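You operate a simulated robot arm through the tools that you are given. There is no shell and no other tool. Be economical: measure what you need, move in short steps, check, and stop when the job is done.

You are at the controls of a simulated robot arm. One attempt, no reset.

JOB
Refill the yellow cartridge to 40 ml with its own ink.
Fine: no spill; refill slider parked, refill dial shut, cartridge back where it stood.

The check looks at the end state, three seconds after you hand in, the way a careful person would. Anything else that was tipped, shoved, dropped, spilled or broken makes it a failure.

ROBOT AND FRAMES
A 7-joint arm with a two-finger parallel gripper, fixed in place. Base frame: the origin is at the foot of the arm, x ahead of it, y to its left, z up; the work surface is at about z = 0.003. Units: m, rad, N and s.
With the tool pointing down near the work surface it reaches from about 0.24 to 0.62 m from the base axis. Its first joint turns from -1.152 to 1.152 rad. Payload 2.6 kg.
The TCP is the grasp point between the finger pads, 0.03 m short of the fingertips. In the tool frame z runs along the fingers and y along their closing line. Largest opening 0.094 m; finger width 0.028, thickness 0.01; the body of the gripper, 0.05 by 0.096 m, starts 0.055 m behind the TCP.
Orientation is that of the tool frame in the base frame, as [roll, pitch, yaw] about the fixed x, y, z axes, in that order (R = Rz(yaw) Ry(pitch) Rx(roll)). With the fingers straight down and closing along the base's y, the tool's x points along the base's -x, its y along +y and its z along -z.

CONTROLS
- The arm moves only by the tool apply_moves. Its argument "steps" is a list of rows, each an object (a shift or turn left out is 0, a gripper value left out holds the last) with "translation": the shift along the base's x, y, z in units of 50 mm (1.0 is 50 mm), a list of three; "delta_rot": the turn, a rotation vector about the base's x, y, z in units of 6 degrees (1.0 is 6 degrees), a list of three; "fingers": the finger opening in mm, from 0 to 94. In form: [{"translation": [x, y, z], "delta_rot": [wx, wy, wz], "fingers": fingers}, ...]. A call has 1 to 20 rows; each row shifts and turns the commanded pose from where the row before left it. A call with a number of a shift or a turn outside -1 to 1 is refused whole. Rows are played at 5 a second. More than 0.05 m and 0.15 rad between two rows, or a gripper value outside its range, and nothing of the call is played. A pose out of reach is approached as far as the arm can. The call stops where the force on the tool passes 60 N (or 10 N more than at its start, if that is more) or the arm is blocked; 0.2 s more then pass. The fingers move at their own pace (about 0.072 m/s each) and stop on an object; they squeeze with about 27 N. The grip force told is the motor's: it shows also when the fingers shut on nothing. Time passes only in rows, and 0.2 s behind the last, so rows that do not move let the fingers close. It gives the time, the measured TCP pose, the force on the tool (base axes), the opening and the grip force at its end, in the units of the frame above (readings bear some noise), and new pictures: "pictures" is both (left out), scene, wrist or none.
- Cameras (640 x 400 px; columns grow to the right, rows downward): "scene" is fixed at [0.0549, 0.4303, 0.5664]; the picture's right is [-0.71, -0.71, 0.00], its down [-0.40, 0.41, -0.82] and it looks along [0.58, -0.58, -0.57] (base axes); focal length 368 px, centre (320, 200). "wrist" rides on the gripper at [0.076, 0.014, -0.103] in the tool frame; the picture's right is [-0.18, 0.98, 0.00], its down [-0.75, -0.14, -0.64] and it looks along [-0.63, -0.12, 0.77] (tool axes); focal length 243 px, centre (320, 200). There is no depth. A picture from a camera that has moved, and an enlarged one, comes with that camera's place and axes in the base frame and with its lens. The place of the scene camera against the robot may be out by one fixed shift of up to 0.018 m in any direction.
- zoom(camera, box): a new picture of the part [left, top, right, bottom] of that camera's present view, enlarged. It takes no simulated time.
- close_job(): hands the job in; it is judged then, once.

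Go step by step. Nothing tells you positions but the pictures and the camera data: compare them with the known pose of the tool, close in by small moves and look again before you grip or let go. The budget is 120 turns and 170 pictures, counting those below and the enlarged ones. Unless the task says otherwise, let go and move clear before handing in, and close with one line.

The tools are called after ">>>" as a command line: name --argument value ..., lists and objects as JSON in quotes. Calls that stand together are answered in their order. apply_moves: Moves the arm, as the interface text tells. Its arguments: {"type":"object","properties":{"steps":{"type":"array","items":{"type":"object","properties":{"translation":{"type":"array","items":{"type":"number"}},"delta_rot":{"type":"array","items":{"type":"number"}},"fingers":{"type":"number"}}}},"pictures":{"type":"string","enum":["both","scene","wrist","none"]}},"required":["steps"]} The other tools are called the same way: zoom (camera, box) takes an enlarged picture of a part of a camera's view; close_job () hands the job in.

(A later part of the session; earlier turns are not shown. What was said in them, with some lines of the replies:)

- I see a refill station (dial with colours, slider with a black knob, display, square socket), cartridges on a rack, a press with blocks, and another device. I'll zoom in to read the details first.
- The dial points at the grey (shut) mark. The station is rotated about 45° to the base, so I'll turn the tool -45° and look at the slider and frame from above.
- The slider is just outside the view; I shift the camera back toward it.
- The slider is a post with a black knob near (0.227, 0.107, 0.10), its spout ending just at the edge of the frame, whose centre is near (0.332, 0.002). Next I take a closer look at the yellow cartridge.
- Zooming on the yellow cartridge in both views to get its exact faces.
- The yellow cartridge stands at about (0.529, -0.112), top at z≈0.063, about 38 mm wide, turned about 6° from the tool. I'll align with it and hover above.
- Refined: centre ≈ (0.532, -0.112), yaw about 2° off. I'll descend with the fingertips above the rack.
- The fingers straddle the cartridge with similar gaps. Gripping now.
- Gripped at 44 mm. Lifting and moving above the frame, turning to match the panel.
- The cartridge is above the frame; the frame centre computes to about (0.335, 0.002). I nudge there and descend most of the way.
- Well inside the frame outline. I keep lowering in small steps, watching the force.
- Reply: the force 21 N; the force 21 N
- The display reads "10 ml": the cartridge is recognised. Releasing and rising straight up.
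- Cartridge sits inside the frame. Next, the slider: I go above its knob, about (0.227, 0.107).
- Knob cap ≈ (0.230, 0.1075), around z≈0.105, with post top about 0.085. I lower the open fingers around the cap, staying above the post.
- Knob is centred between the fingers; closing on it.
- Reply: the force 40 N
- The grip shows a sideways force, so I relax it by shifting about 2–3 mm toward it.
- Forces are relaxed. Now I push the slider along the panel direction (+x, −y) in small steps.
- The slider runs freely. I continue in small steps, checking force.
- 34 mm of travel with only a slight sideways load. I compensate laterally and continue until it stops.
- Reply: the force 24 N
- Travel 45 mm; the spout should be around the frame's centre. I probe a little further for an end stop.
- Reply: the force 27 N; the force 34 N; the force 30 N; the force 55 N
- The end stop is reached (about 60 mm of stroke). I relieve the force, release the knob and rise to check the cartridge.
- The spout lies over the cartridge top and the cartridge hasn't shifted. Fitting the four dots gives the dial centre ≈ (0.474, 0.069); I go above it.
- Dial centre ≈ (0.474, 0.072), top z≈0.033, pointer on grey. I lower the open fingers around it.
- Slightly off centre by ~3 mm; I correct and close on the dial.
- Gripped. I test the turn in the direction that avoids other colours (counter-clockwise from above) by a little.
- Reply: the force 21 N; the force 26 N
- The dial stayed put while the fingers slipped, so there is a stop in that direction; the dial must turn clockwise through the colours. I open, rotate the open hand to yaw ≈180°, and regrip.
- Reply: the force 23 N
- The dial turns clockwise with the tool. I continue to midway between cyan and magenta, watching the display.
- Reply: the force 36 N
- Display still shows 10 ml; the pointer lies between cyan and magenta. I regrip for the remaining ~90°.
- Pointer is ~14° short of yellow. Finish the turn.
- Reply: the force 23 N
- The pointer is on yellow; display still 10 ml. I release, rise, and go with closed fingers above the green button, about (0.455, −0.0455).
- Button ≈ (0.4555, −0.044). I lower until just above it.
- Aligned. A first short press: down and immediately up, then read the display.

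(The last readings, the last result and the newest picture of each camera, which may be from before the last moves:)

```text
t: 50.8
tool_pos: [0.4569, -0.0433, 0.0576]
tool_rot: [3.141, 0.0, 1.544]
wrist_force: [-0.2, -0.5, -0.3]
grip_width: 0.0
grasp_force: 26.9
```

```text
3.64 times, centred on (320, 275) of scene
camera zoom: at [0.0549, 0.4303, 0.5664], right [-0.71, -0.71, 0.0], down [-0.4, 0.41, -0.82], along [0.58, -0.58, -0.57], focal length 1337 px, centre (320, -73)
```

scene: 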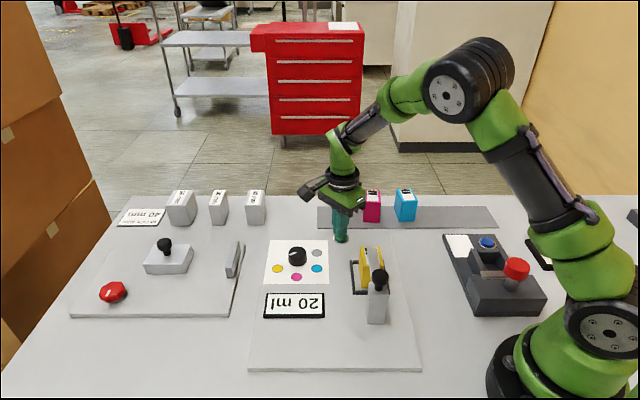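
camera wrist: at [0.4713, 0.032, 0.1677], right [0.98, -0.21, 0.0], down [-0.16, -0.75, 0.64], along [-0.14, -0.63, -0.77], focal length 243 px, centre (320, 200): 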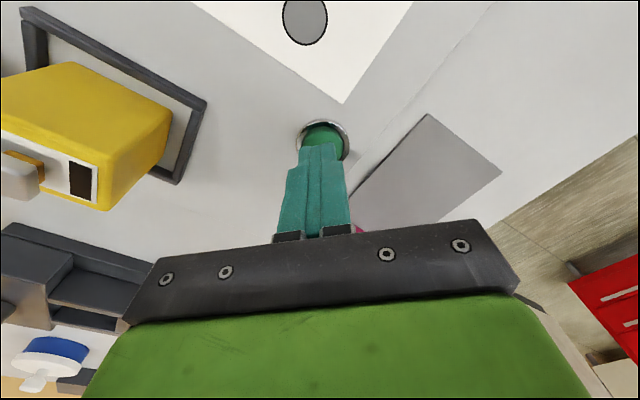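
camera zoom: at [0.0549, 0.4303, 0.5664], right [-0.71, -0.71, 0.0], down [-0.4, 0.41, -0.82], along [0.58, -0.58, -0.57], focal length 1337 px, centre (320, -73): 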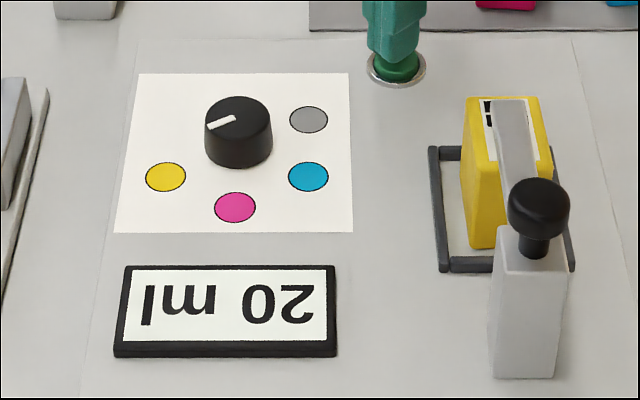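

One press adds 10 ml: now 20. A second identical press.

>>> apply_moves --steps '[{"translation": [0, 0, 0.06]}, {"translation": [0, 0, -0.1]}, {"translation": [0, 0, -0.1]}, {"translation": [0, 0, -0.06]}, {"translation": [0, 0, 0.2]}, {}]' --pictures "scene"

>>> zoom --camera "scene" --box '[240, 220, 400, 330]'

```text
t: 52.2
tool_pos: [0.4567, -0.0424, 0.0579]
tool_rot: [3.141, 0.0, 1.542]
wrist_force: [-0.2, -0.2, -0.1]
grip_width: 0.0
grasp_force: 27.0
```

scene: 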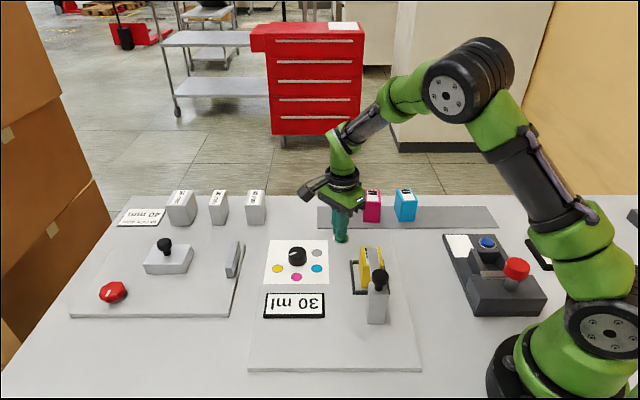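

```text
3.64 times, centred on (320, 275) of scene
camera zoom: at [0.0549, 0.4303, 0.5664], right [-0.71, -0.71, 0.0], down [-0.4, 0.41, -0.82], along [0.58, -0.58, -0.57], focal length 1337 px, centre (320, -73)
```

zoom: 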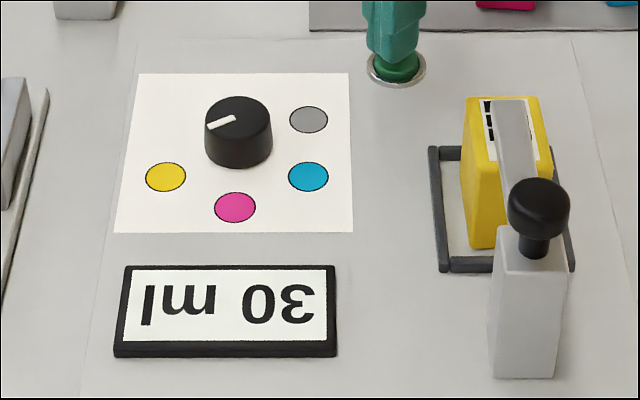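

30 ml. One last press, then rise away from the button.

>>> apply_moves --steps '[{"translation": [0, 0, 0.06]}, {"translation": [0, 0, -0.1]}, {"translation": [0, 0, -0.1]}, {"translation": [0, 0, -0.06]}, {"translation": [0, 0, 0.2]}, {"translation": [0, 0, 0.8]}, {}]' --pictures "scene"

>>> zoom --camera "scene" --box '[240, 220, 400, 330]'

```text
t: 53.8
tool_pos: [0.459, -0.0412, 0.0971]
tool_rot: [-3.141, 0.001, 1.543]
wrist_force: [-1.3, 0.9, -0.9]
grip_width: 0.0
grasp_force: 27.1
```

scene: 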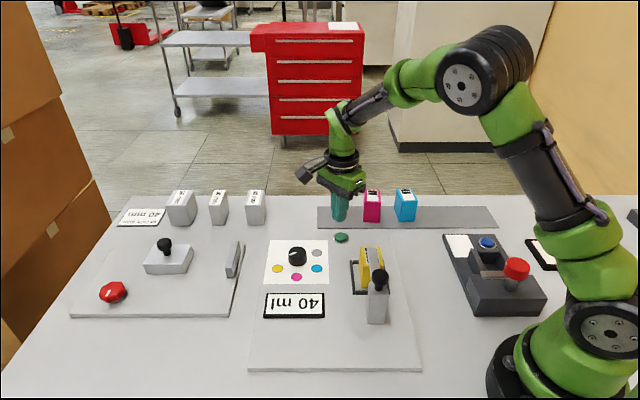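

```text
3.64 times, centred on (320, 275) of scene
camera zoom: at [0.0549, 0.4303, 0.5664], right [-0.71, -0.71, 0.0], down [-0.4, 0.41, -0.82], along [0.58, -0.58, -0.57], focal length 1337 px, centre (320, -73)
```

zoom: 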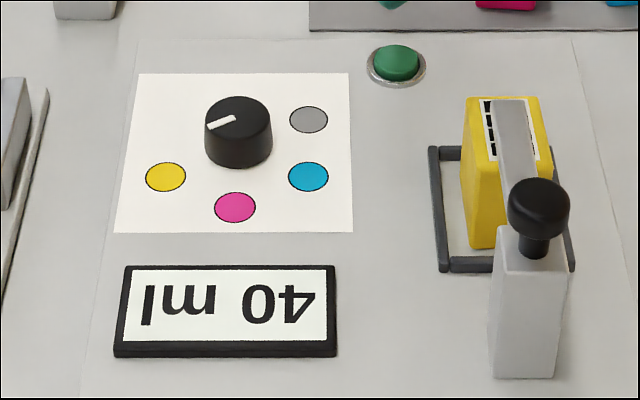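

40 ml reached. Now back to the dial to shut it.

>>> apply_moves --steps '[{"translation": [0, 0, 0.6], "fingers": 62}, {"translation": [0.1, 0.75, 0]}, {"translation": [0.1, 0.75, 0]}, {"translation": [0.08, 0.74, 0]}, {}, {"translation": [0, 0, -0.6]}, {"translation": [0, 0, -0.6]}, {"translation": [0, 0, -0.45]}, {}]' --pictures "wrist"

>>> zoom --camera "wrist" --box '[200, 60, 440, 210]'

```text
t: 55.8
tool_pos: [0.4712, 0.069, 0.0444]
tool_rot: [3.141, 0.0, 1.543]
wrist_force: [0.1, 0.0, -1.3]
grip_width: 0.0622
grasp_force: 0.1
camera wrist: at [0.4878, 0.1438, 0.1462], right [0.98, -0.21, 0.0], down [-0.16, -0.75, 0.64], along [-0.14, -0.63, -0.77], focal length 243 px, centre (320, 200)
```

wrist: 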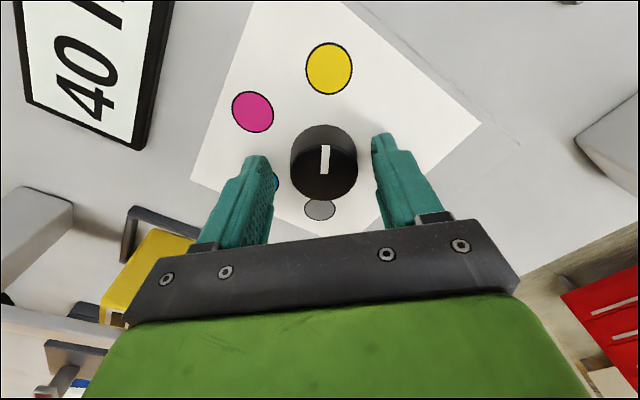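

```text
2.67 times, centred on (320, 135) of wrist
camera zoom: at [0.4878, 0.1438, 0.1462], right [0.98, -0.21, 0.0], down [-0.16, -0.75, 0.64], along [-0.14, -0.63, -0.77], focal length 647 px, centre (320, 373)
```

zoom: 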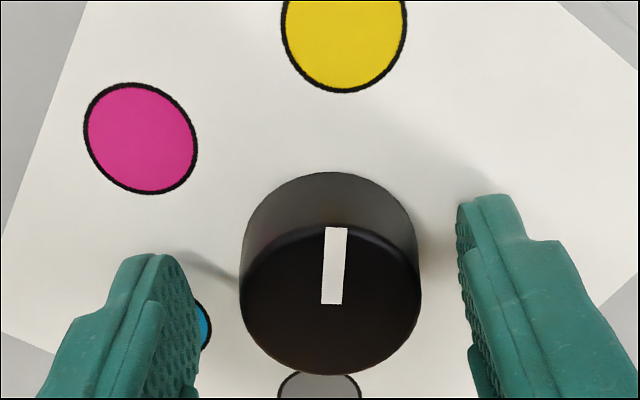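

Well placed; grip (with a small centring shift) and turn counter-clockwise by ~90°.

>>> apply_moves --steps '[{"translation": [0.03, 0.02, 0], "fingers": 25}, {}, {}, {"delta_rot": [0, 0, 1]}, {"delta_rot": [0, 0, 1]}, {"delta_rot": [0, 0, 1]}, {"delta_rot": [0, 0, 1]}, {"delta_rot": [0, 0, 1]}, {"delta_rot": [0, 0, 1]}, {"delta_rot": [0, 0, 1]}, {"delta_rot": [0, 0, 1]}, {"delta_rot": [0, 0, 1]}, {"delta_rot": [0, 0, 1]}, {"delta_rot": [0, 0, 1]}, {"delta_rot": [0, 0, 1]}, {"delta_rot": [0, 0, 1]}, {"delta_rot": [0, 0, 1]}, {"delta_rot": [0, 0, 1]}, {}]' --pictures "wrist"

```text
t: 59.8
tool_pos: [0.4734, 0.0709, 0.0449]
tool_rot: [3.141, 0.007, 3.118]
wrist_force: [27.2, -1.3, -4.9]
grip_width: 0.0391
grasp_force: 45.6
camera wrist: at [0.3982, 0.0863, 0.1467], right [0.21, 0.98, 0.0], down [0.74, -0.16, 0.65], along [0.63, -0.13, -0.76], focal length 243 px, centre (320, 200)
```

wrist: 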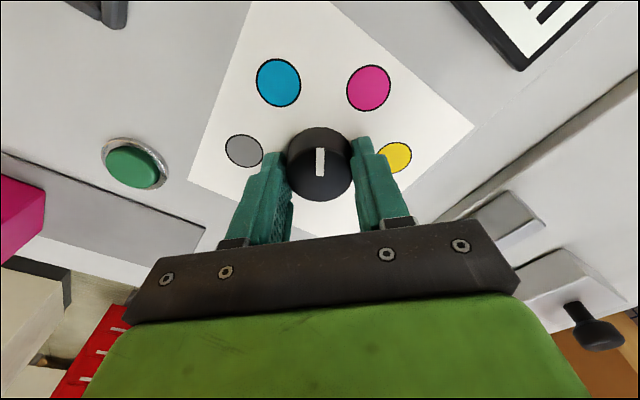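

Half done. Open, rotate the hand back by 90°, then regrip.

>>> apply_moves --steps '[{"fingers": 62}, {}, {"delta_rot": [0, 0, -1]}, {"delta_rot": [0, 0, -1]}, {"delta_rot": [0, 0, -1]}, {"delta_rot": [0, 0, -1]}, {"delta_rot": [0, 0, -1]}, {"delta_rot": [0, 0, -1]}, {"delta_rot": [0, 0, -1]}, {"delta_rot": [0, 0, -1]}, {"delta_rot": [0, 0, -1]}, {"delta_rot": [0, 0, -1]}, {"delta_rot": [0, 0, -1]}, {"delta_rot": [0, 0, -1]}, {"delta_rot": [0, 0, -1]}, {"delta_rot": [0, 0, -1]}, {"delta_rot": [0, 0, -1]}, {}]' --pictures "none"

>>> apply_moves --steps '[{"fingers": 25}, {}, {}, {"delta_rot": [0, 0, 1]}, {"delta_rot": [0, 0, 1]}, {"delta_rot": [0, 0, 1]}, {"delta_rot": [0, 0, 1]}, {"delta_rot": [0, 0, 1]}, {"delta_rot": [0, 0, 1]}, {"delta_rot": [0, 0, 1]}, {"delta_rot": [0, 0, 1]}, {"delta_rot": [0, 0, 1]}, {"delta_rot": [0, 0, 1]}, {"delta_rot": [0, 0, 1]}, {"delta_rot": [0, 0, 1]}, {"delta_rot": [0, 0, 1]}, {"delta_rot": [0, 0, 1]}, {"delta_rot": [0, 0, 1]}, {}]' --pictures "both"

>>> zoom --camera "scene" --box '[240, 220, 400, 330]'

>>> zoom --camera "wrist" --box '[200, 60, 440, 210]'

```text
t: 63.6
tool_pos: [0.473, 0.0706, 0.0433]
tool_rot: [3.141, -0.001, 1.541]
wrist_force: [-0.3, -0.2, 0.1]
grip_width: 0.0621
grasp_force: 0.1
```

```text
t: 67.6
tool_pos: [0.4722, 0.0698, 0.0445]
tool_rot: [3.141, 0.001, 3.114]
wrist_force: [15.1, 10.6, 0.4]
grip_width: 0.0388
grasp_force: 44.8
camera wrist: at [0.3975, 0.0865, 0.1467], right [0.21, 0.98, 0.0], down [0.75, -0.16, 0.64], along [0.63, -0.13, -0.77], focal length 243 px, centre (320, 200)
```

scene: 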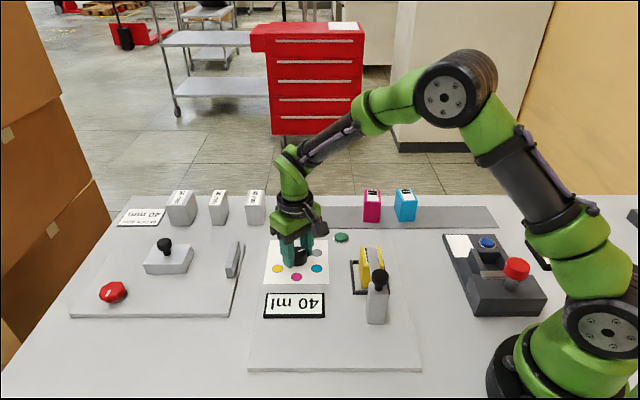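
wrist: 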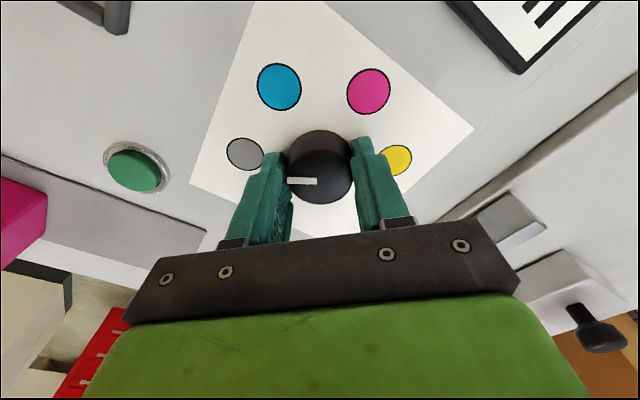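

```text
3.64 times, centred on (320, 275) of scene
camera zoom: at [0.0549, 0.4302, 0.5664], right [-0.71, -0.71, 0.0], down [-0.4, 0.41, -0.82], along [0.58, -0.58, -0.57], focal length 1337 px, centre (320, -73)
```

zoom: 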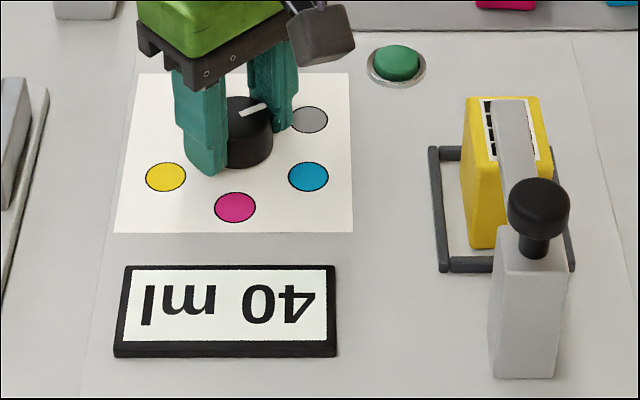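

```text
2.67 times, centred on (320, 135) of wrist
camera zoom: at [0.3975, 0.0865, 0.1467], right [0.21, 0.98, 0.0], down [0.75, -0.16, 0.64], along [0.63, -0.13, -0.77], focal length 647 px, centre (320, 373)
```

zoom: 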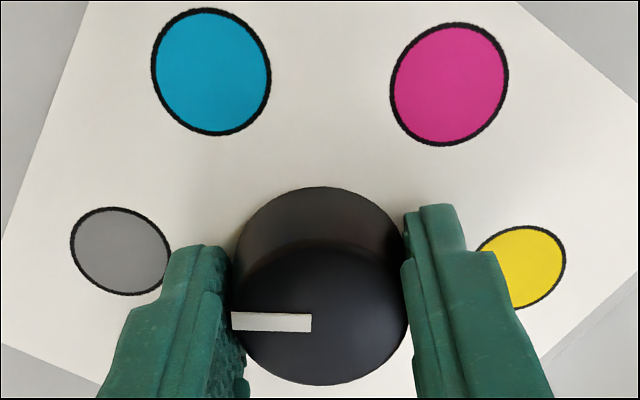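

Pointer is back on grey within a couple of degrees; I nudge a few degrees more to the stop, then release and rise.

>>> apply_moves --steps '[{"delta_rot": [0, 0, 0.5]}, {"delta_rot": [0, 0, 0.3]}, {}, {"fingers": 62}, {}, {}, {"translation": [0, 0, 0.8]}, {"translation": [0, 0, 0.8]}, {"translation": [0, 0, 0.8]}, {}]' --pictures "both"

>>> zoom --camera "scene" --box '[240, 220, 400, 330]'

>>> zoom --camera "wrist" --box '[200, 30, 440, 180]'

```text
t: 69.8
tool_pos: [0.4704, 0.0718, 0.1646]
tool_rot: [-3.141, 0.0, -3.086]
wrist_force: [0.1, -0.1, 0.7]
grip_width: 0.0618
grasp_force: 0.1
camera wrist: at [0.3939, 0.0817, 0.2662], right [0.13, 0.99, 0.0], down [0.76, -0.1, 0.64], along [0.64, -0.08, -0.77], focal length 243 px, centre (320, 200)
```

scene: 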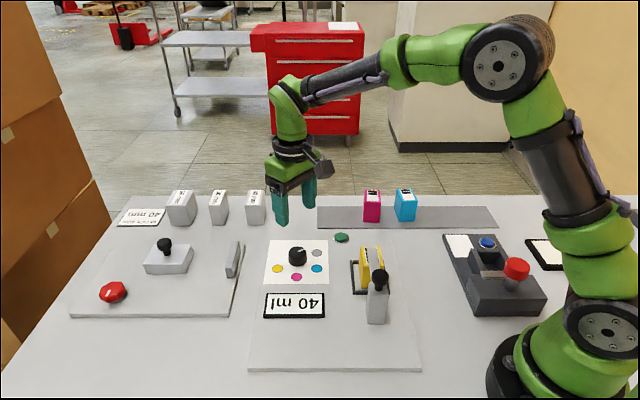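
wrist: 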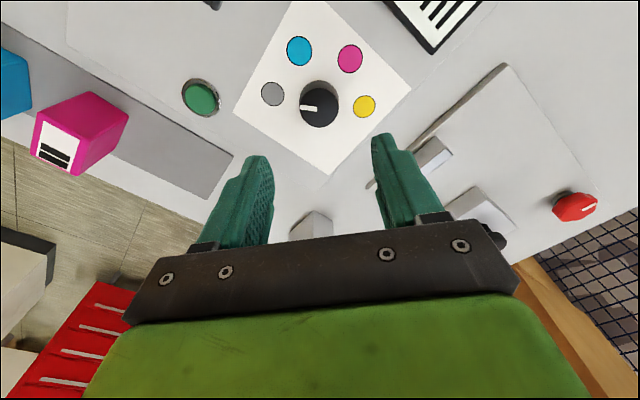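

```text
3.64 times, centred on (320, 275) of scene
camera zoom: at [0.0549, 0.4303, 0.5664], right [-0.71, -0.71, 0.0], down [-0.4, 0.41, -0.82], along [0.58, -0.58, -0.57], focal length 1337 px, centre (320, -73)
```

zoom: 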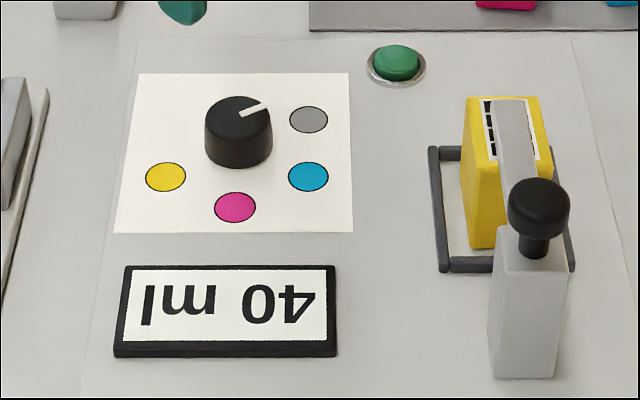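

```text
2.67 times, centred on (320, 105) of wrist
camera zoom: at [0.3939, 0.0817, 0.2662], right [0.13, 0.99, 0.0], down [0.76, -0.1, 0.64], along [0.64, -0.08, -0.77], focal length 647 px, centre (320, 453)
```

zoom: 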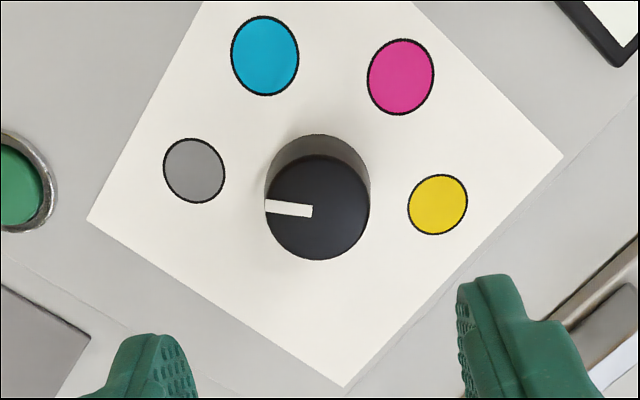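

Dial is shut on grey with 40 ml showing. Next, back to the slider knob (now near (0.273, 0.067)) with yaw restored.

>>> apply_moves --steps '[{"translation": [-0.49, -0.01, 0.5], "delta_rot": [0, 0, -0.985], "fingers": 66}, {"translation": [-0.49, -0.01, 0.4], "delta_rot": [0, 0, -0.985]}, {"translation": [-0.49, -0.01, 0], "delta_rot": [0, 0, -0.985]}, {"translation": [-0.49, -0.01, 0], "delta_rot": [0, 0, -0.985]}, {"translation": [-0.49, -0.01, 0], "delta_rot": [0, 0, -0.985]}, {"translation": [-0.49, -0.01, 0], "delta_rot": [0, 0, -0.985]}, {"translation": [-0.49, -0.01, 0], "delta_rot": [0, 0, -0.985]}, {"translation": [-0.49, -0.02, 0], "delta_rot": [0, 0, -0.985]}, {}]' --pictures "wrist"

>>> zoom --camera "wrist" --box '[200, 60, 440, 210]'

```text
t: 71.8
tool_pos: [0.2767, 0.0643, 0.2083]
tool_rot: [-3.14, 0.001, 2.37]
wrist_force: [-0.5, 0.5, 0.8]
grip_width: 0.0658
grasp_force: 0.0
camera wrist: at [0.2322, 0.1277, 0.3108], right [0.82, 0.58, 0.0], down [0.44, -0.63, 0.64], along [0.37, -0.52, -0.77], focal length 243 px, centre (320, 200)
```

wrist: 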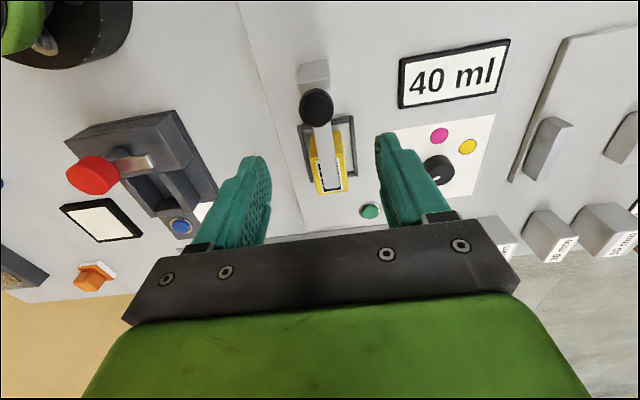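

```text
2.67 times, centred on (320, 135) of wrist
camera zoom: at [0.2322, 0.1277, 0.3108], right [0.82, 0.58, 0.0], down [0.44, -0.63, 0.64], along [0.37, -0.52, -0.77], focal length 647 px, centre (320, 373)
```

zoom: 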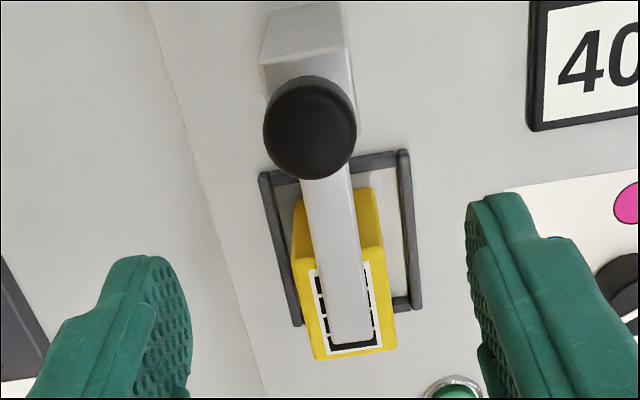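

Knob confirmed at ≈ (0.272, 0.067). Descend around it and grip.

>>> apply_moves --steps '[{"translation": [-0.08, 0.055, -0.4]}, {"translation": [0, 0, -0.7]}, {"translation": [0, 0, -0.62]}, {}, {"fingers": 15}, {}, {}, {}]' --pictures "both"

```text
t: 73.6
tool_pos: [0.2711, 0.0687, 0.1217]
tool_rot: [-3.136, -0.003, 2.371]
wrist_force: [-18.5, -15.2, 0.6]
grip_width: 0.0288
grasp_force: 44.9
camera wrist: at [0.2279, 0.1312, 0.2247], right [0.82, 0.58, -0.01], down [0.45, -0.62, 0.64], along [0.37, -0.53, -0.77], focal length 243 px, centre (320, 200)
```

scene: 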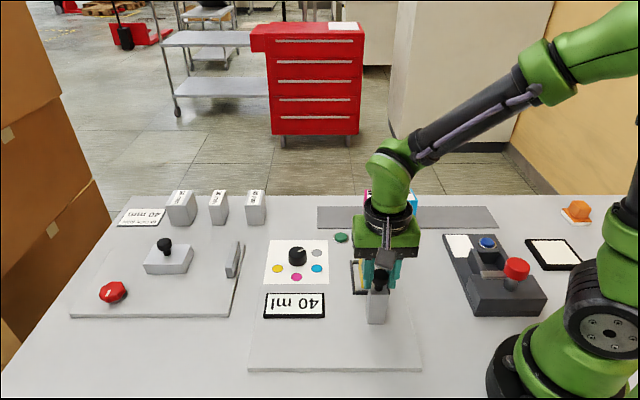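
wrist: 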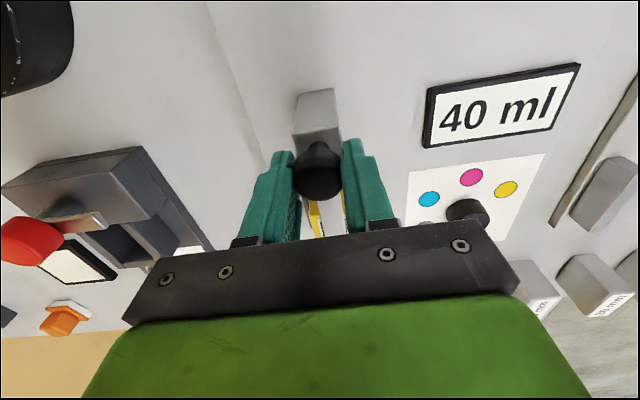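

>>> apply_moves --steps '[{"translation": [-0.02, -0.02, 0]}, {"translation": [-0.08, 0.08, 0]}, {"translation": [-0.08, 0.08, 0]}, {"translation": [-0.08, 0.08, 0]}, {"translation": [-0.08, 0.08, 0]}, {"translation": [-0.08, 0.08, 0]}, {}]' --pictures "none"

>>> apply_moves --steps '[{"translation": [-0.08, 0.08, 0]}, {"translation": [-0.08, 0.08, 0]}, {"translation": [-0.08, 0.08, 0]}, {"translation": [-0.08, 0.08, 0]}, {}]' --pictures "none"

```text
t: 75.2
tool_pos: [0.2513, 0.0879, 0.1231]
tool_rot: [3.14, -0.002, 2.372]
wrist_force: [4.5, 2.2, -24.2]
grip_width: 0.0278
grasp_force: 45.2
```

```text
t: 76.4
tool_pos: [0.2353, 0.1041, 0.1222]
tool_rot: [-3.141, 0.0, 2.372]
wrist_force: [4.4, 3.2, -23.9]
grip_width: 0.028
grasp_force: 45.1
```

>>> apply_moves --steps '[{"translation": [-0.07, 0.07, 0]}, {"translation": [-0.05, 0.05, 0]}, {}]' --pictures "none"

>>> apply_moves --steps '[{"translation": [-0.03, 0.03, 0]}, {}]' --pictures "scene"

>>> zoom --camera "scene" --box '[240, 220, 450, 370]'

```text
t: 77.2
tool_pos: [0.2303, 0.1108, 0.1219]
tool_rot: [-3.14, 0.001, 2.371]
wrist_force: [0.1, -2.7, -17.6]
grip_width: 0.0278
grasp_force: 45.1
```

```text
t: 77.8
tool_pos: [0.2279, 0.1113, 0.1233]
tool_rot: [3.141, 0.0, 2.373]
wrist_force: [3.6, -0.9, -22.6]
grip_width: 0.0277
grasp_force: 44.9
```

scene: 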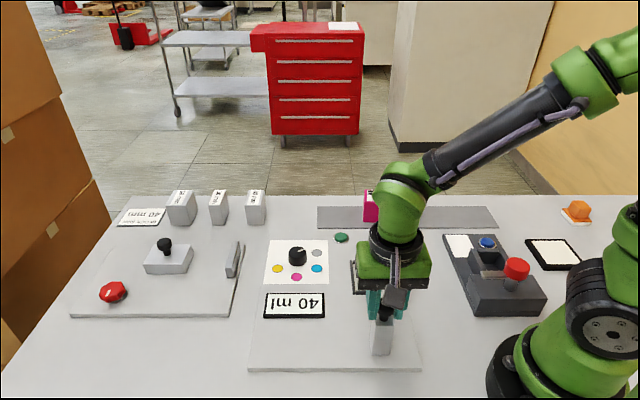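

```text
2.67 times, centred on (345, 295) of scene
camera zoom: at [0.055, 0.4303, 0.5664], right [-0.71, -0.71, 0.0], down [-0.4, 0.41, -0.82], along [0.58, -0.58, -0.57], focal length 981 px, centre (253, -53)
```

zoom: 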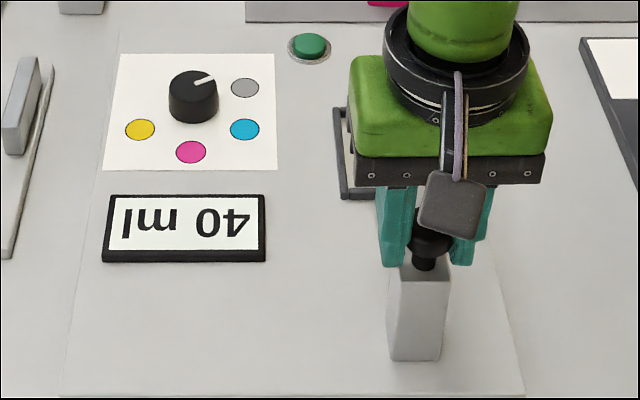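

The post is back at its original spot in the picture. One more nudge to confirm the stop.

>>> apply_moves --steps '[{"translation": [-0.05, 0.05, 0]}, {}]' --pictures "none"

```text
t: 78.4
tool_pos: [0.2287, 0.1127, 0.1233]
tool_rot: [3.139, 0.004, 2.37]
wrist_force: [15.1, -29.3, -0.6]
grip_width: 0.0276
grasp_force: 45.2
```

Stop reached: the slider is parked. Relieve, release and rise, then check.

>>> apply_moves --steps '[{"translation": [0.05, -0.05, 0]}, {"fingers": 64}, {}, {}, {"translation": [0, 0, 0.7]}, {"translation": [0, 0, 0.8]}, {}]' --pictures "both"

>>> zoom --camera "scene" --box '[240, 220, 450, 370]'

```text
t: 80.0
tool_pos: [0.2282, 0.1081, 0.1973]
tool_rot: [3.142, 0.0, 2.372]
wrist_force: [0.3, 0.0, -0.4]
grip_width: 0.0642
grasp_force: 0.1
camera wrist: at [0.1849, 0.1729, 0.2997], right [0.82, 0.58, 0.0], down [0.44, -0.63, 0.64], along [0.37, -0.52, -0.77], focal length 243 px, centre (320, 200)
```

scene: 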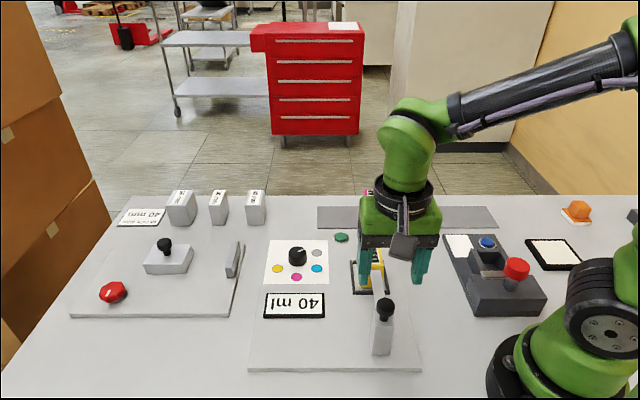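
wrist: 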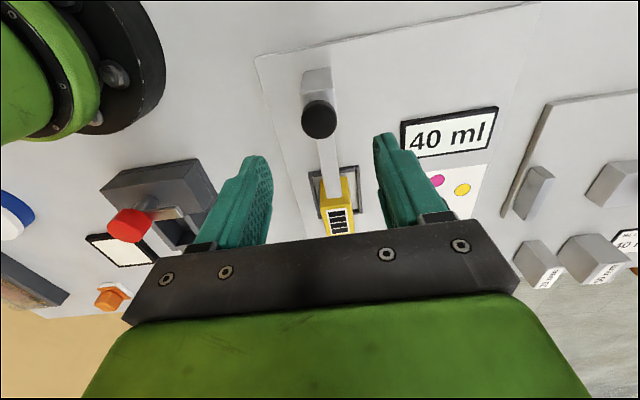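

```text
2.67 times, centred on (345, 295) of scene
camera zoom: at [0.0549, 0.4303, 0.5664], right [-0.71, -0.71, 0.0], down [-0.4, 0.41, -0.82], along [0.58, -0.58, -0.57], focal length 981 px, centre (253, -53)
```

zoom: 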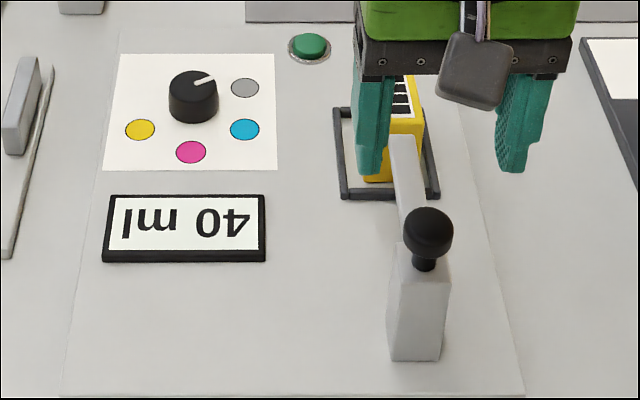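

Slider is parked at its original spot and the cartridge shows four bars. Now back above the cartridge in the frame.

>>> apply_moves --steps '[{"translation": [0.54, -0.53, 0], "fingers": 66}, {"translation": [0.54, -0.53, 0]}, {"translation": [0.54, -0.53, 0]}, {"translation": [0.54, -0.53, -0.3]}, {"translation": [0, 0, -0.5]}, {}]' --pictures "wrist"

>>> zoom --camera "wrist" --box '[200, 30, 440, 180]'

```text
t: 81.4
tool_pos: [0.3362, 0.0041, 0.1574]
tool_rot: [-3.14, 0.0, 2.372]
wrist_force: [-0.8, -0.2, -0.1]
grip_width: 0.066
grasp_force: 0.0
camera wrist: at [0.2917, 0.0679, 0.2595], right [0.82, 0.58, 0.0], down [0.44, -0.63, 0.64], along [0.37, -0.52, -0.77], focal length 243 px, centre (320, 200)
```

wrist: 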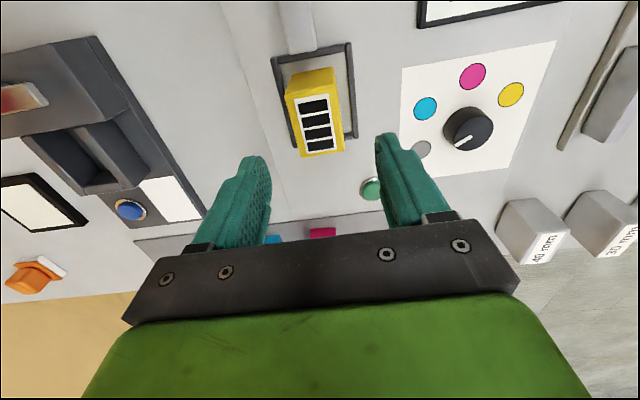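

```text
2.67 times, centred on (320, 105) of wrist
camera zoom: at [0.2917, 0.0679, 0.2595], right [0.82, 0.58, 0.0], down [0.44, -0.63, 0.64], along [0.37, -0.52, -0.77], focal length 647 px, centre (320, 453)
```

zoom: 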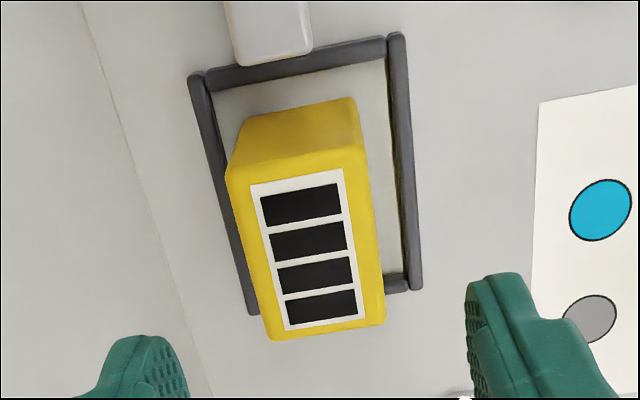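

The cartridge is where I placed it, centre ≈ (0.3355, 0.003). Descend, grip, and lift a little.

>>> apply_moves --steps '[{"translation": [0, -0.02, -0.6]}, {"translation": [0, 0, -0.7]}, {"translation": [0, 0, -0.68]}, {}, {"fingers": 20}, {}, {}, {}]' --pictures "both"

>>> zoom --camera "scene" --box '[310, 220, 450, 320]'

```text
t: 83.2
tool_pos: [0.3387, 0.0041, 0.0574]
tool_rot: [-3.14, -0.001, 2.373]
wrist_force: [0.3, 0.4, 0.3]
grip_width: 0.0439
grasp_force: 26.9
camera wrist: at [0.2934, 0.0672, 0.1605], right [0.82, 0.58, 0.0], down [0.44, -0.63, 0.64], along [0.37, -0.52, -0.77], focal length 243 px, centre (320, 200)
```

scene: 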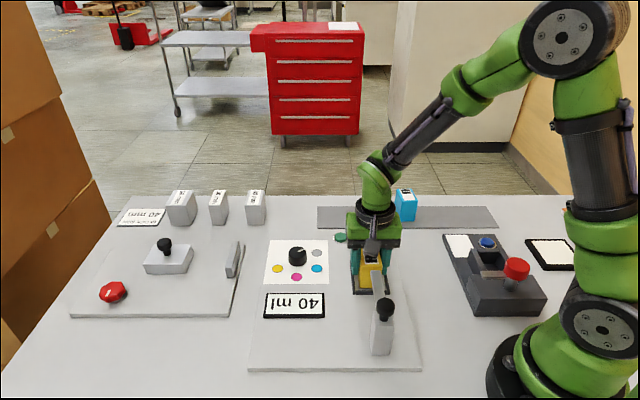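
wrist: 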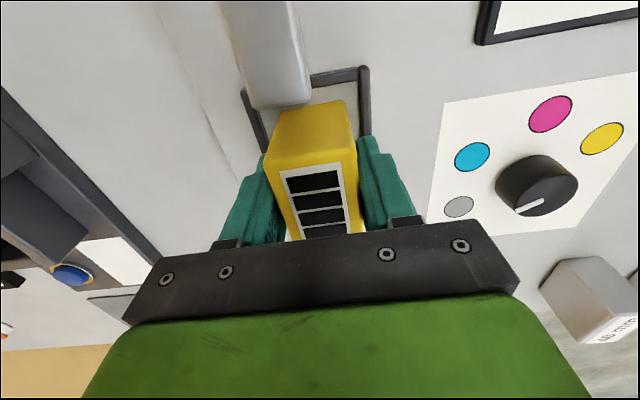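

```text
4.00 times, centred on (380, 270) of scene
camera zoom: at [0.0549, 0.4303, 0.5664], right [-0.71, -0.71, 0.0], down [-0.4, 0.41, -0.82], along [0.58, -0.58, -0.57], focal length 1471 px, centre (80, -80)
```

zoom: 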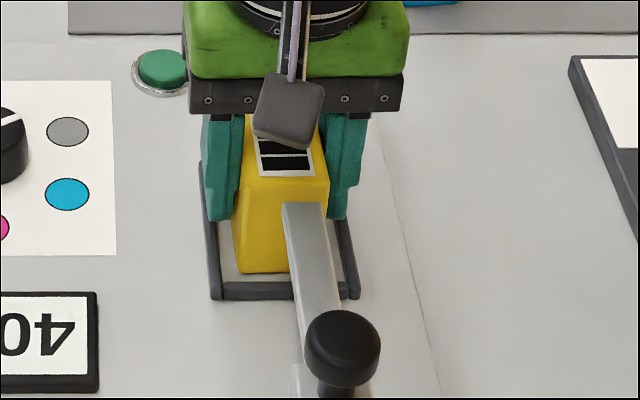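

Gripped at the same width. Lift straight up and carry back above its place on the rack, restoring the original yaw.

>>> apply_moves --steps '[{"translation": [0, 0, 0.5]}, {"translation": [0, 0, 0.7]}, {"translation": [0, 0, 0.8]}, {"translation": [0.647, -0.385, 0], "delta_rot": [0, 0, -0.137]}, {"translation": [0.647, -0.385, 0], "delta_rot": [0, 0, -0.137]}, {"translation": [0.647, -0.385, 0], "delta_rot": [0, 0, -0.137]}, {"translation": [0.647, -0.385, 0], "delta_rot": [0, 0, -0.137]}, {"translation": [0.647, -0.385, 0], "delta_rot": [0, 0, -0.137]}, {"translation": [0.647, -0.385, 0], "delta_rot": [0, 0, -0.137]}, {}]' --pictures "both"

```text
t: 85.4
tool_pos: [0.5308, -0.1123, 0.1593]
tool_rot: [-3.141, 0.001, 2.287]
wrist_force: [-0.5, -0.4, -1.0]
grip_width: 0.0436
grasp_force: 27.4
camera wrist: at [0.4918, -0.0458, 0.2628], right [0.86, 0.51, 0.0], down [0.39, -0.66, 0.64], along [0.32, -0.55, -0.77], focal length 243 px, centre (320, 200)
```

scene: 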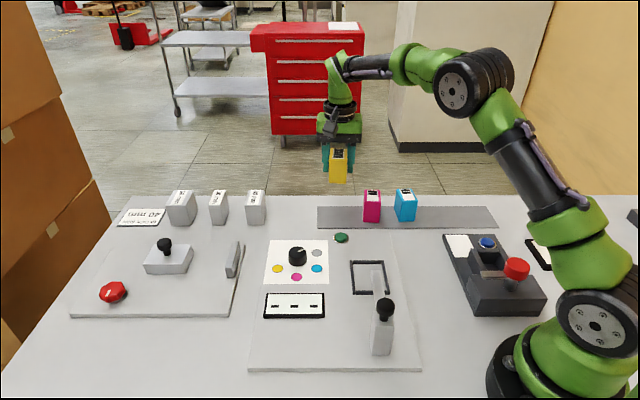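
wrist: 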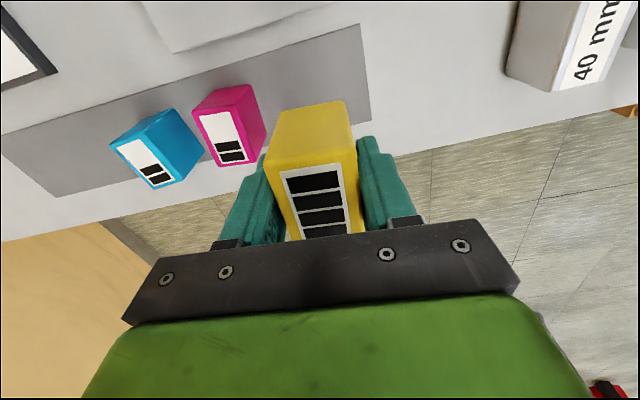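

Over its place. I lower in stages, watching for contact.

>>> apply_moves --steps '[{"translation": [0.02, 0, -0.6]}, {"translation": [0, 0, -0.7]}, {"translation": [0, 0, -0.7]}, {}]' --pictures "none"

>>> apply_moves --steps '[{"translation": [0, 0, -0.05]}, {}]' --pictures "scene"

>>> zoom --camera "scene" --box '[310, 175, 430, 250]'

```text
t: 86.4
tool_pos: [0.5305, -0.1119, 0.0598]
tool_rot: [-3.141, 0.0, 2.286]
wrist_force: [0.4, 0.2, -0.8]
grip_width: 0.0439
grasp_force: 26.9
```

```text
t: 87.0
tool_pos: [0.5303, -0.1118, 0.0579]
tool_rot: [-3.141, 0.002, 2.286]
wrist_force: [0.0, 0.4, -1.5]
grip_width: 0.0439
grasp_force: 26.8
```

scene: 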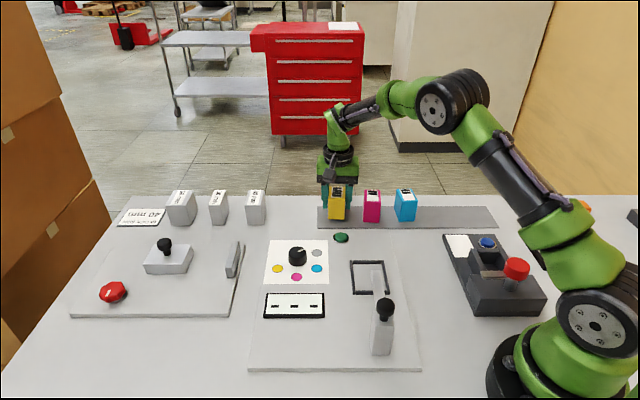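

```text
5.33 times, centred on (370, 212) of scene
camera zoom: at [0.0549, 0.4303, 0.5664], right [-0.71, -0.71, 0.0], down [-0.4, 0.41, -0.82], along [0.58, -0.58, -0.57], focal length 1962 px, centre (53, 133)
```

zoom: 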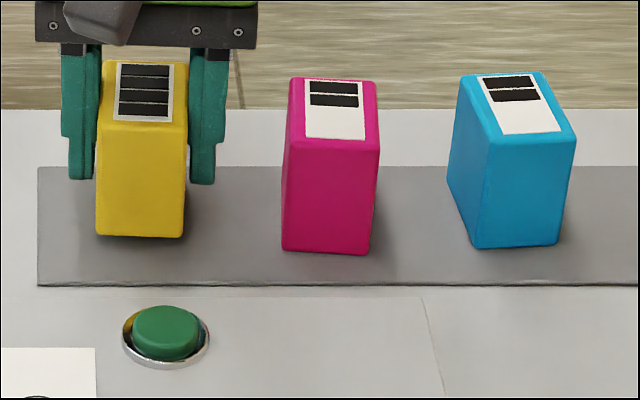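

About 6 mm above the rack, lateral match within a millimetre. Continue down.

>>> apply_moves --steps '[{"translation": [0, 0, -0.06]}, {"translation": [0, 0, -0.05]}, {}]' --pictures "none"

>>> apply_moves --steps '[{"translation": [0, 0, -0.03]}, {}]' --pictures "scene"

>>> zoom --camera "scene" --box '[310, 175, 430, 250]'

```text
t: 87.8
tool_pos: [0.5302, -0.1118, 0.0509]
tool_rot: [3.141, 0.0, 2.287]
wrist_force: [0.5, 0.1, -0.7]
grip_width: 0.0438
grasp_force: 26.5
```

```text
t: 88.4
tool_pos: [0.532, -0.1114, 0.0489]
tool_rot: [-3.141, 0.0, 2.287]
wrist_force: [-0.1, -0.2, -1.8]
grip_width: 0.044
grasp_force: 26.5
```

scene: 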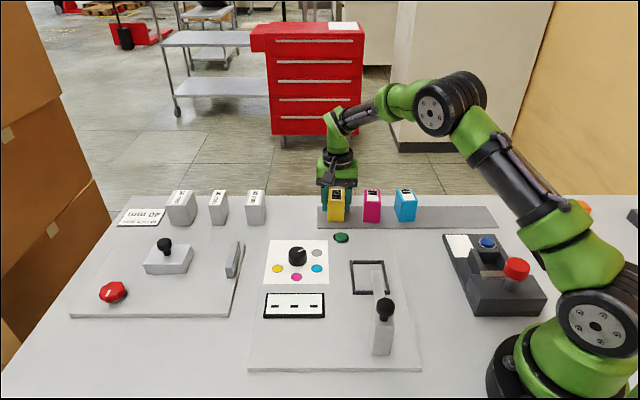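

```text
5.33 times, centred on (370, 212) of scene
camera zoom: at [0.0549, 0.4303, 0.5664], right [-0.71, -0.71, 0.0], down [-0.4, 0.41, -0.82], along [0.58, -0.58, -0.57], focal length 1962 px, centre (53, 133)
```

zoom: 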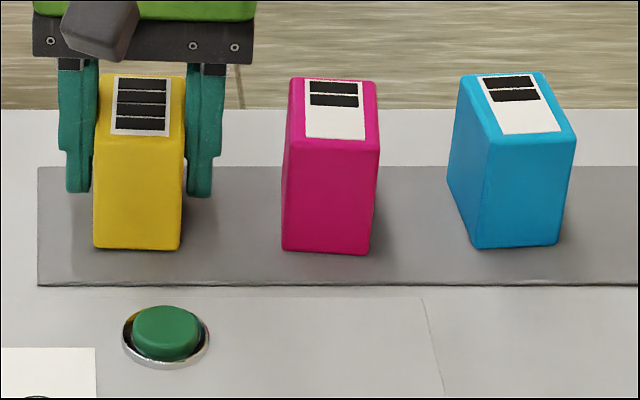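

Nearly down; a 1.4 mm shift sideways restores the original picture position, then fine lowering to contact.

>>> apply_moves --steps '[{"translation": [-0.02, -0.02, 0]}, {"translation": [0, 0, -0.02]}, {}]' --pictures "none"

>>> apply_moves --steps '[{"translation": [0, 0, -0.02]}, {}]' --pictures "scene"

>>> zoom --camera "scene" --box '[310, 175, 430, 250]'

```text
t: 89.2
tool_pos: [0.5301, -0.1119, 0.0479]
tool_rot: [3.141, 0.0, 2.287]
wrist_force: [-0.5, -0.3, 0.1]
grip_width: 0.0438
grasp_force: 26.8
```

```text
t: 89.8
tool_pos: [0.5306, -0.1118, 0.0484]
tool_rot: [-3.142, 0.001, 2.286]
wrist_force: [-5.2, 0.6, 11.8]
grip_width: 0.044
grasp_force: 26.7
```

scene: 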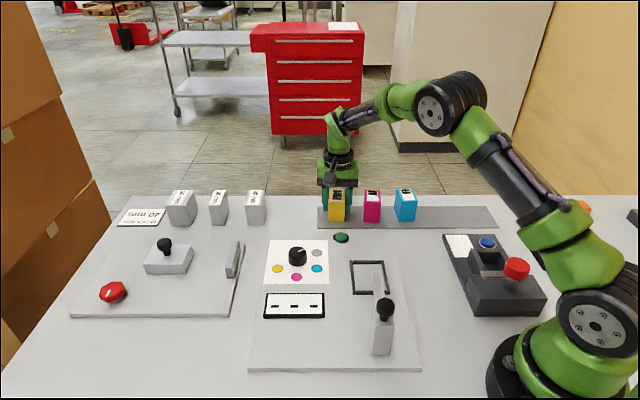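

```text
5.33 times, centred on (370, 212) of scene
camera zoom: at [0.0548, 0.4303, 0.5664], right [-0.71, -0.71, 0.0], down [-0.4, 0.41, -0.82], along [0.58, -0.58, -0.57], focal length 1962 px, centre (53, 133)
```

zoom: 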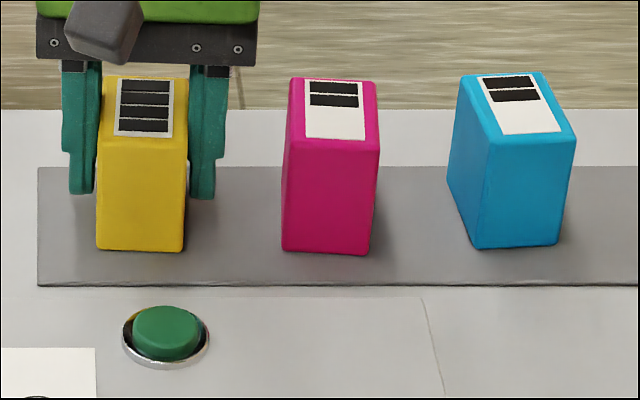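

Contact, and the outline matches the original within about a millimetre. Release and rise.

>>> apply_moves --steps '[{"translation": [0, 0, 0.015]}, {"fingers": 64}, {}, {}, {"translation": [0, 0, 0.6]}, {"translation": [0, 0, 0.8]}, {"translation": [0, 0, 0.8]}, {"translation": [-0.5, 0.5, 0.3]}, {}]' --pictures "both"

>>> zoom --camera "scene" --box '[310, 175, 430, 250]'

>>> zoom --camera "scene" --box '[240, 220, 450, 370]'

```text
t: 91.8
tool_pos: [0.5083, -0.087, 0.1733]
tool_rot: [-3.141, -0.001, 2.286]
wrist_force: [0.3, 0.0, -0.5]
grip_width: 0.0638
grasp_force: 0.1
camera wrist: at [0.4694, -0.0208, 0.2752], right [0.86, 0.51, 0.0], down [0.39, -0.66, 0.64], along [0.32, -0.55, -0.77], focal length 243 px, centre (320, 200)
```

scene: 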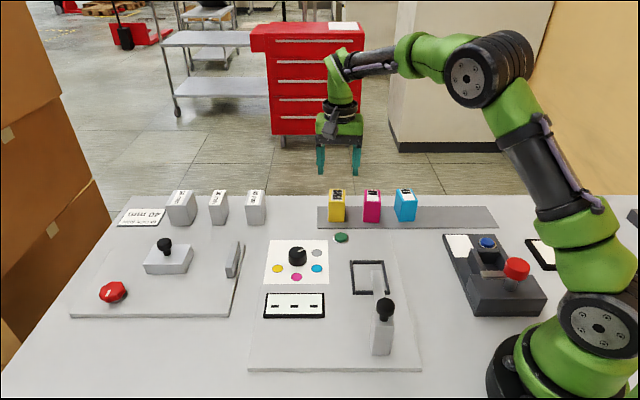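
wrist: 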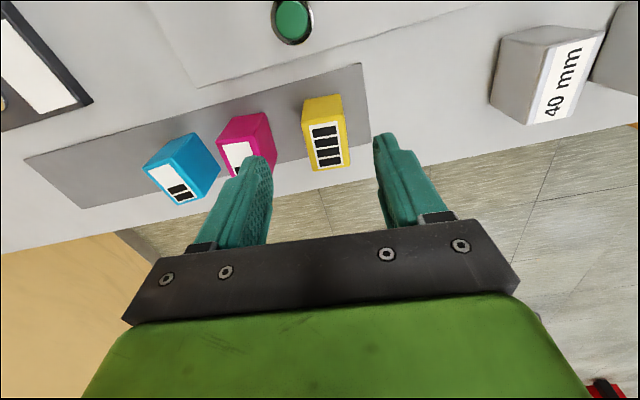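

```text
5.33 times, centred on (370, 212) of scene
camera zoom: at [0.0549, 0.4303, 0.5664], right [-0.71, -0.71, 0.0], down [-0.4, 0.41, -0.82], along [0.58, -0.58, -0.57], focal length 1962 px, centre (53, 133)
```

zoom: 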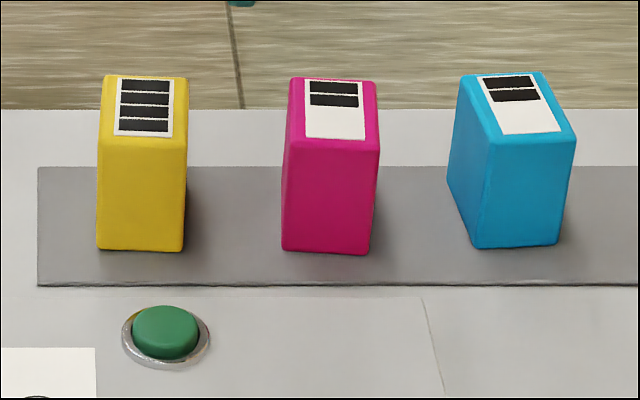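

```text
2.67 times, centred on (345, 295) of scene
camera zoom: at [0.0549, 0.4303, 0.5664], right [-0.71, -0.71, 0.0], down [-0.4, 0.41, -0.82], along [0.58, -0.58, -0.57], focal length 981 px, centre (253, -53)
```

zoom: 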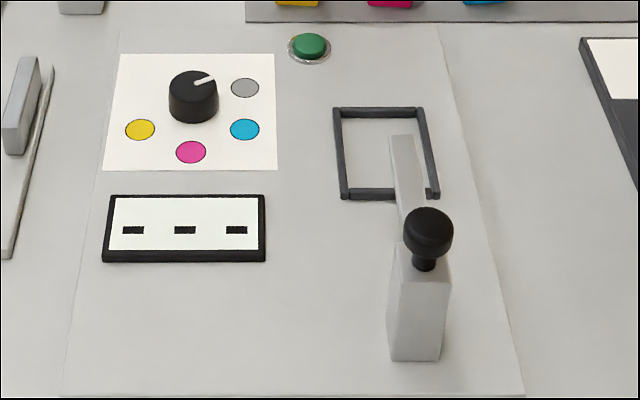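

Everything matches the start picture: the yellow cartridge stands in its place with four bars, the slider is parked, the dial is on grey, and there is no spill. Handing in.

>>> close_job

```text
The job is handed in.
```

The yellow cartridge is refilled to 40 ml with yellow ink (the station display read 40 ml) and stands back in its original spot to within about a millimetre. The refill slider is parked, the dial is shut on grey, and the last pictures showed no spill and nothing else moved.
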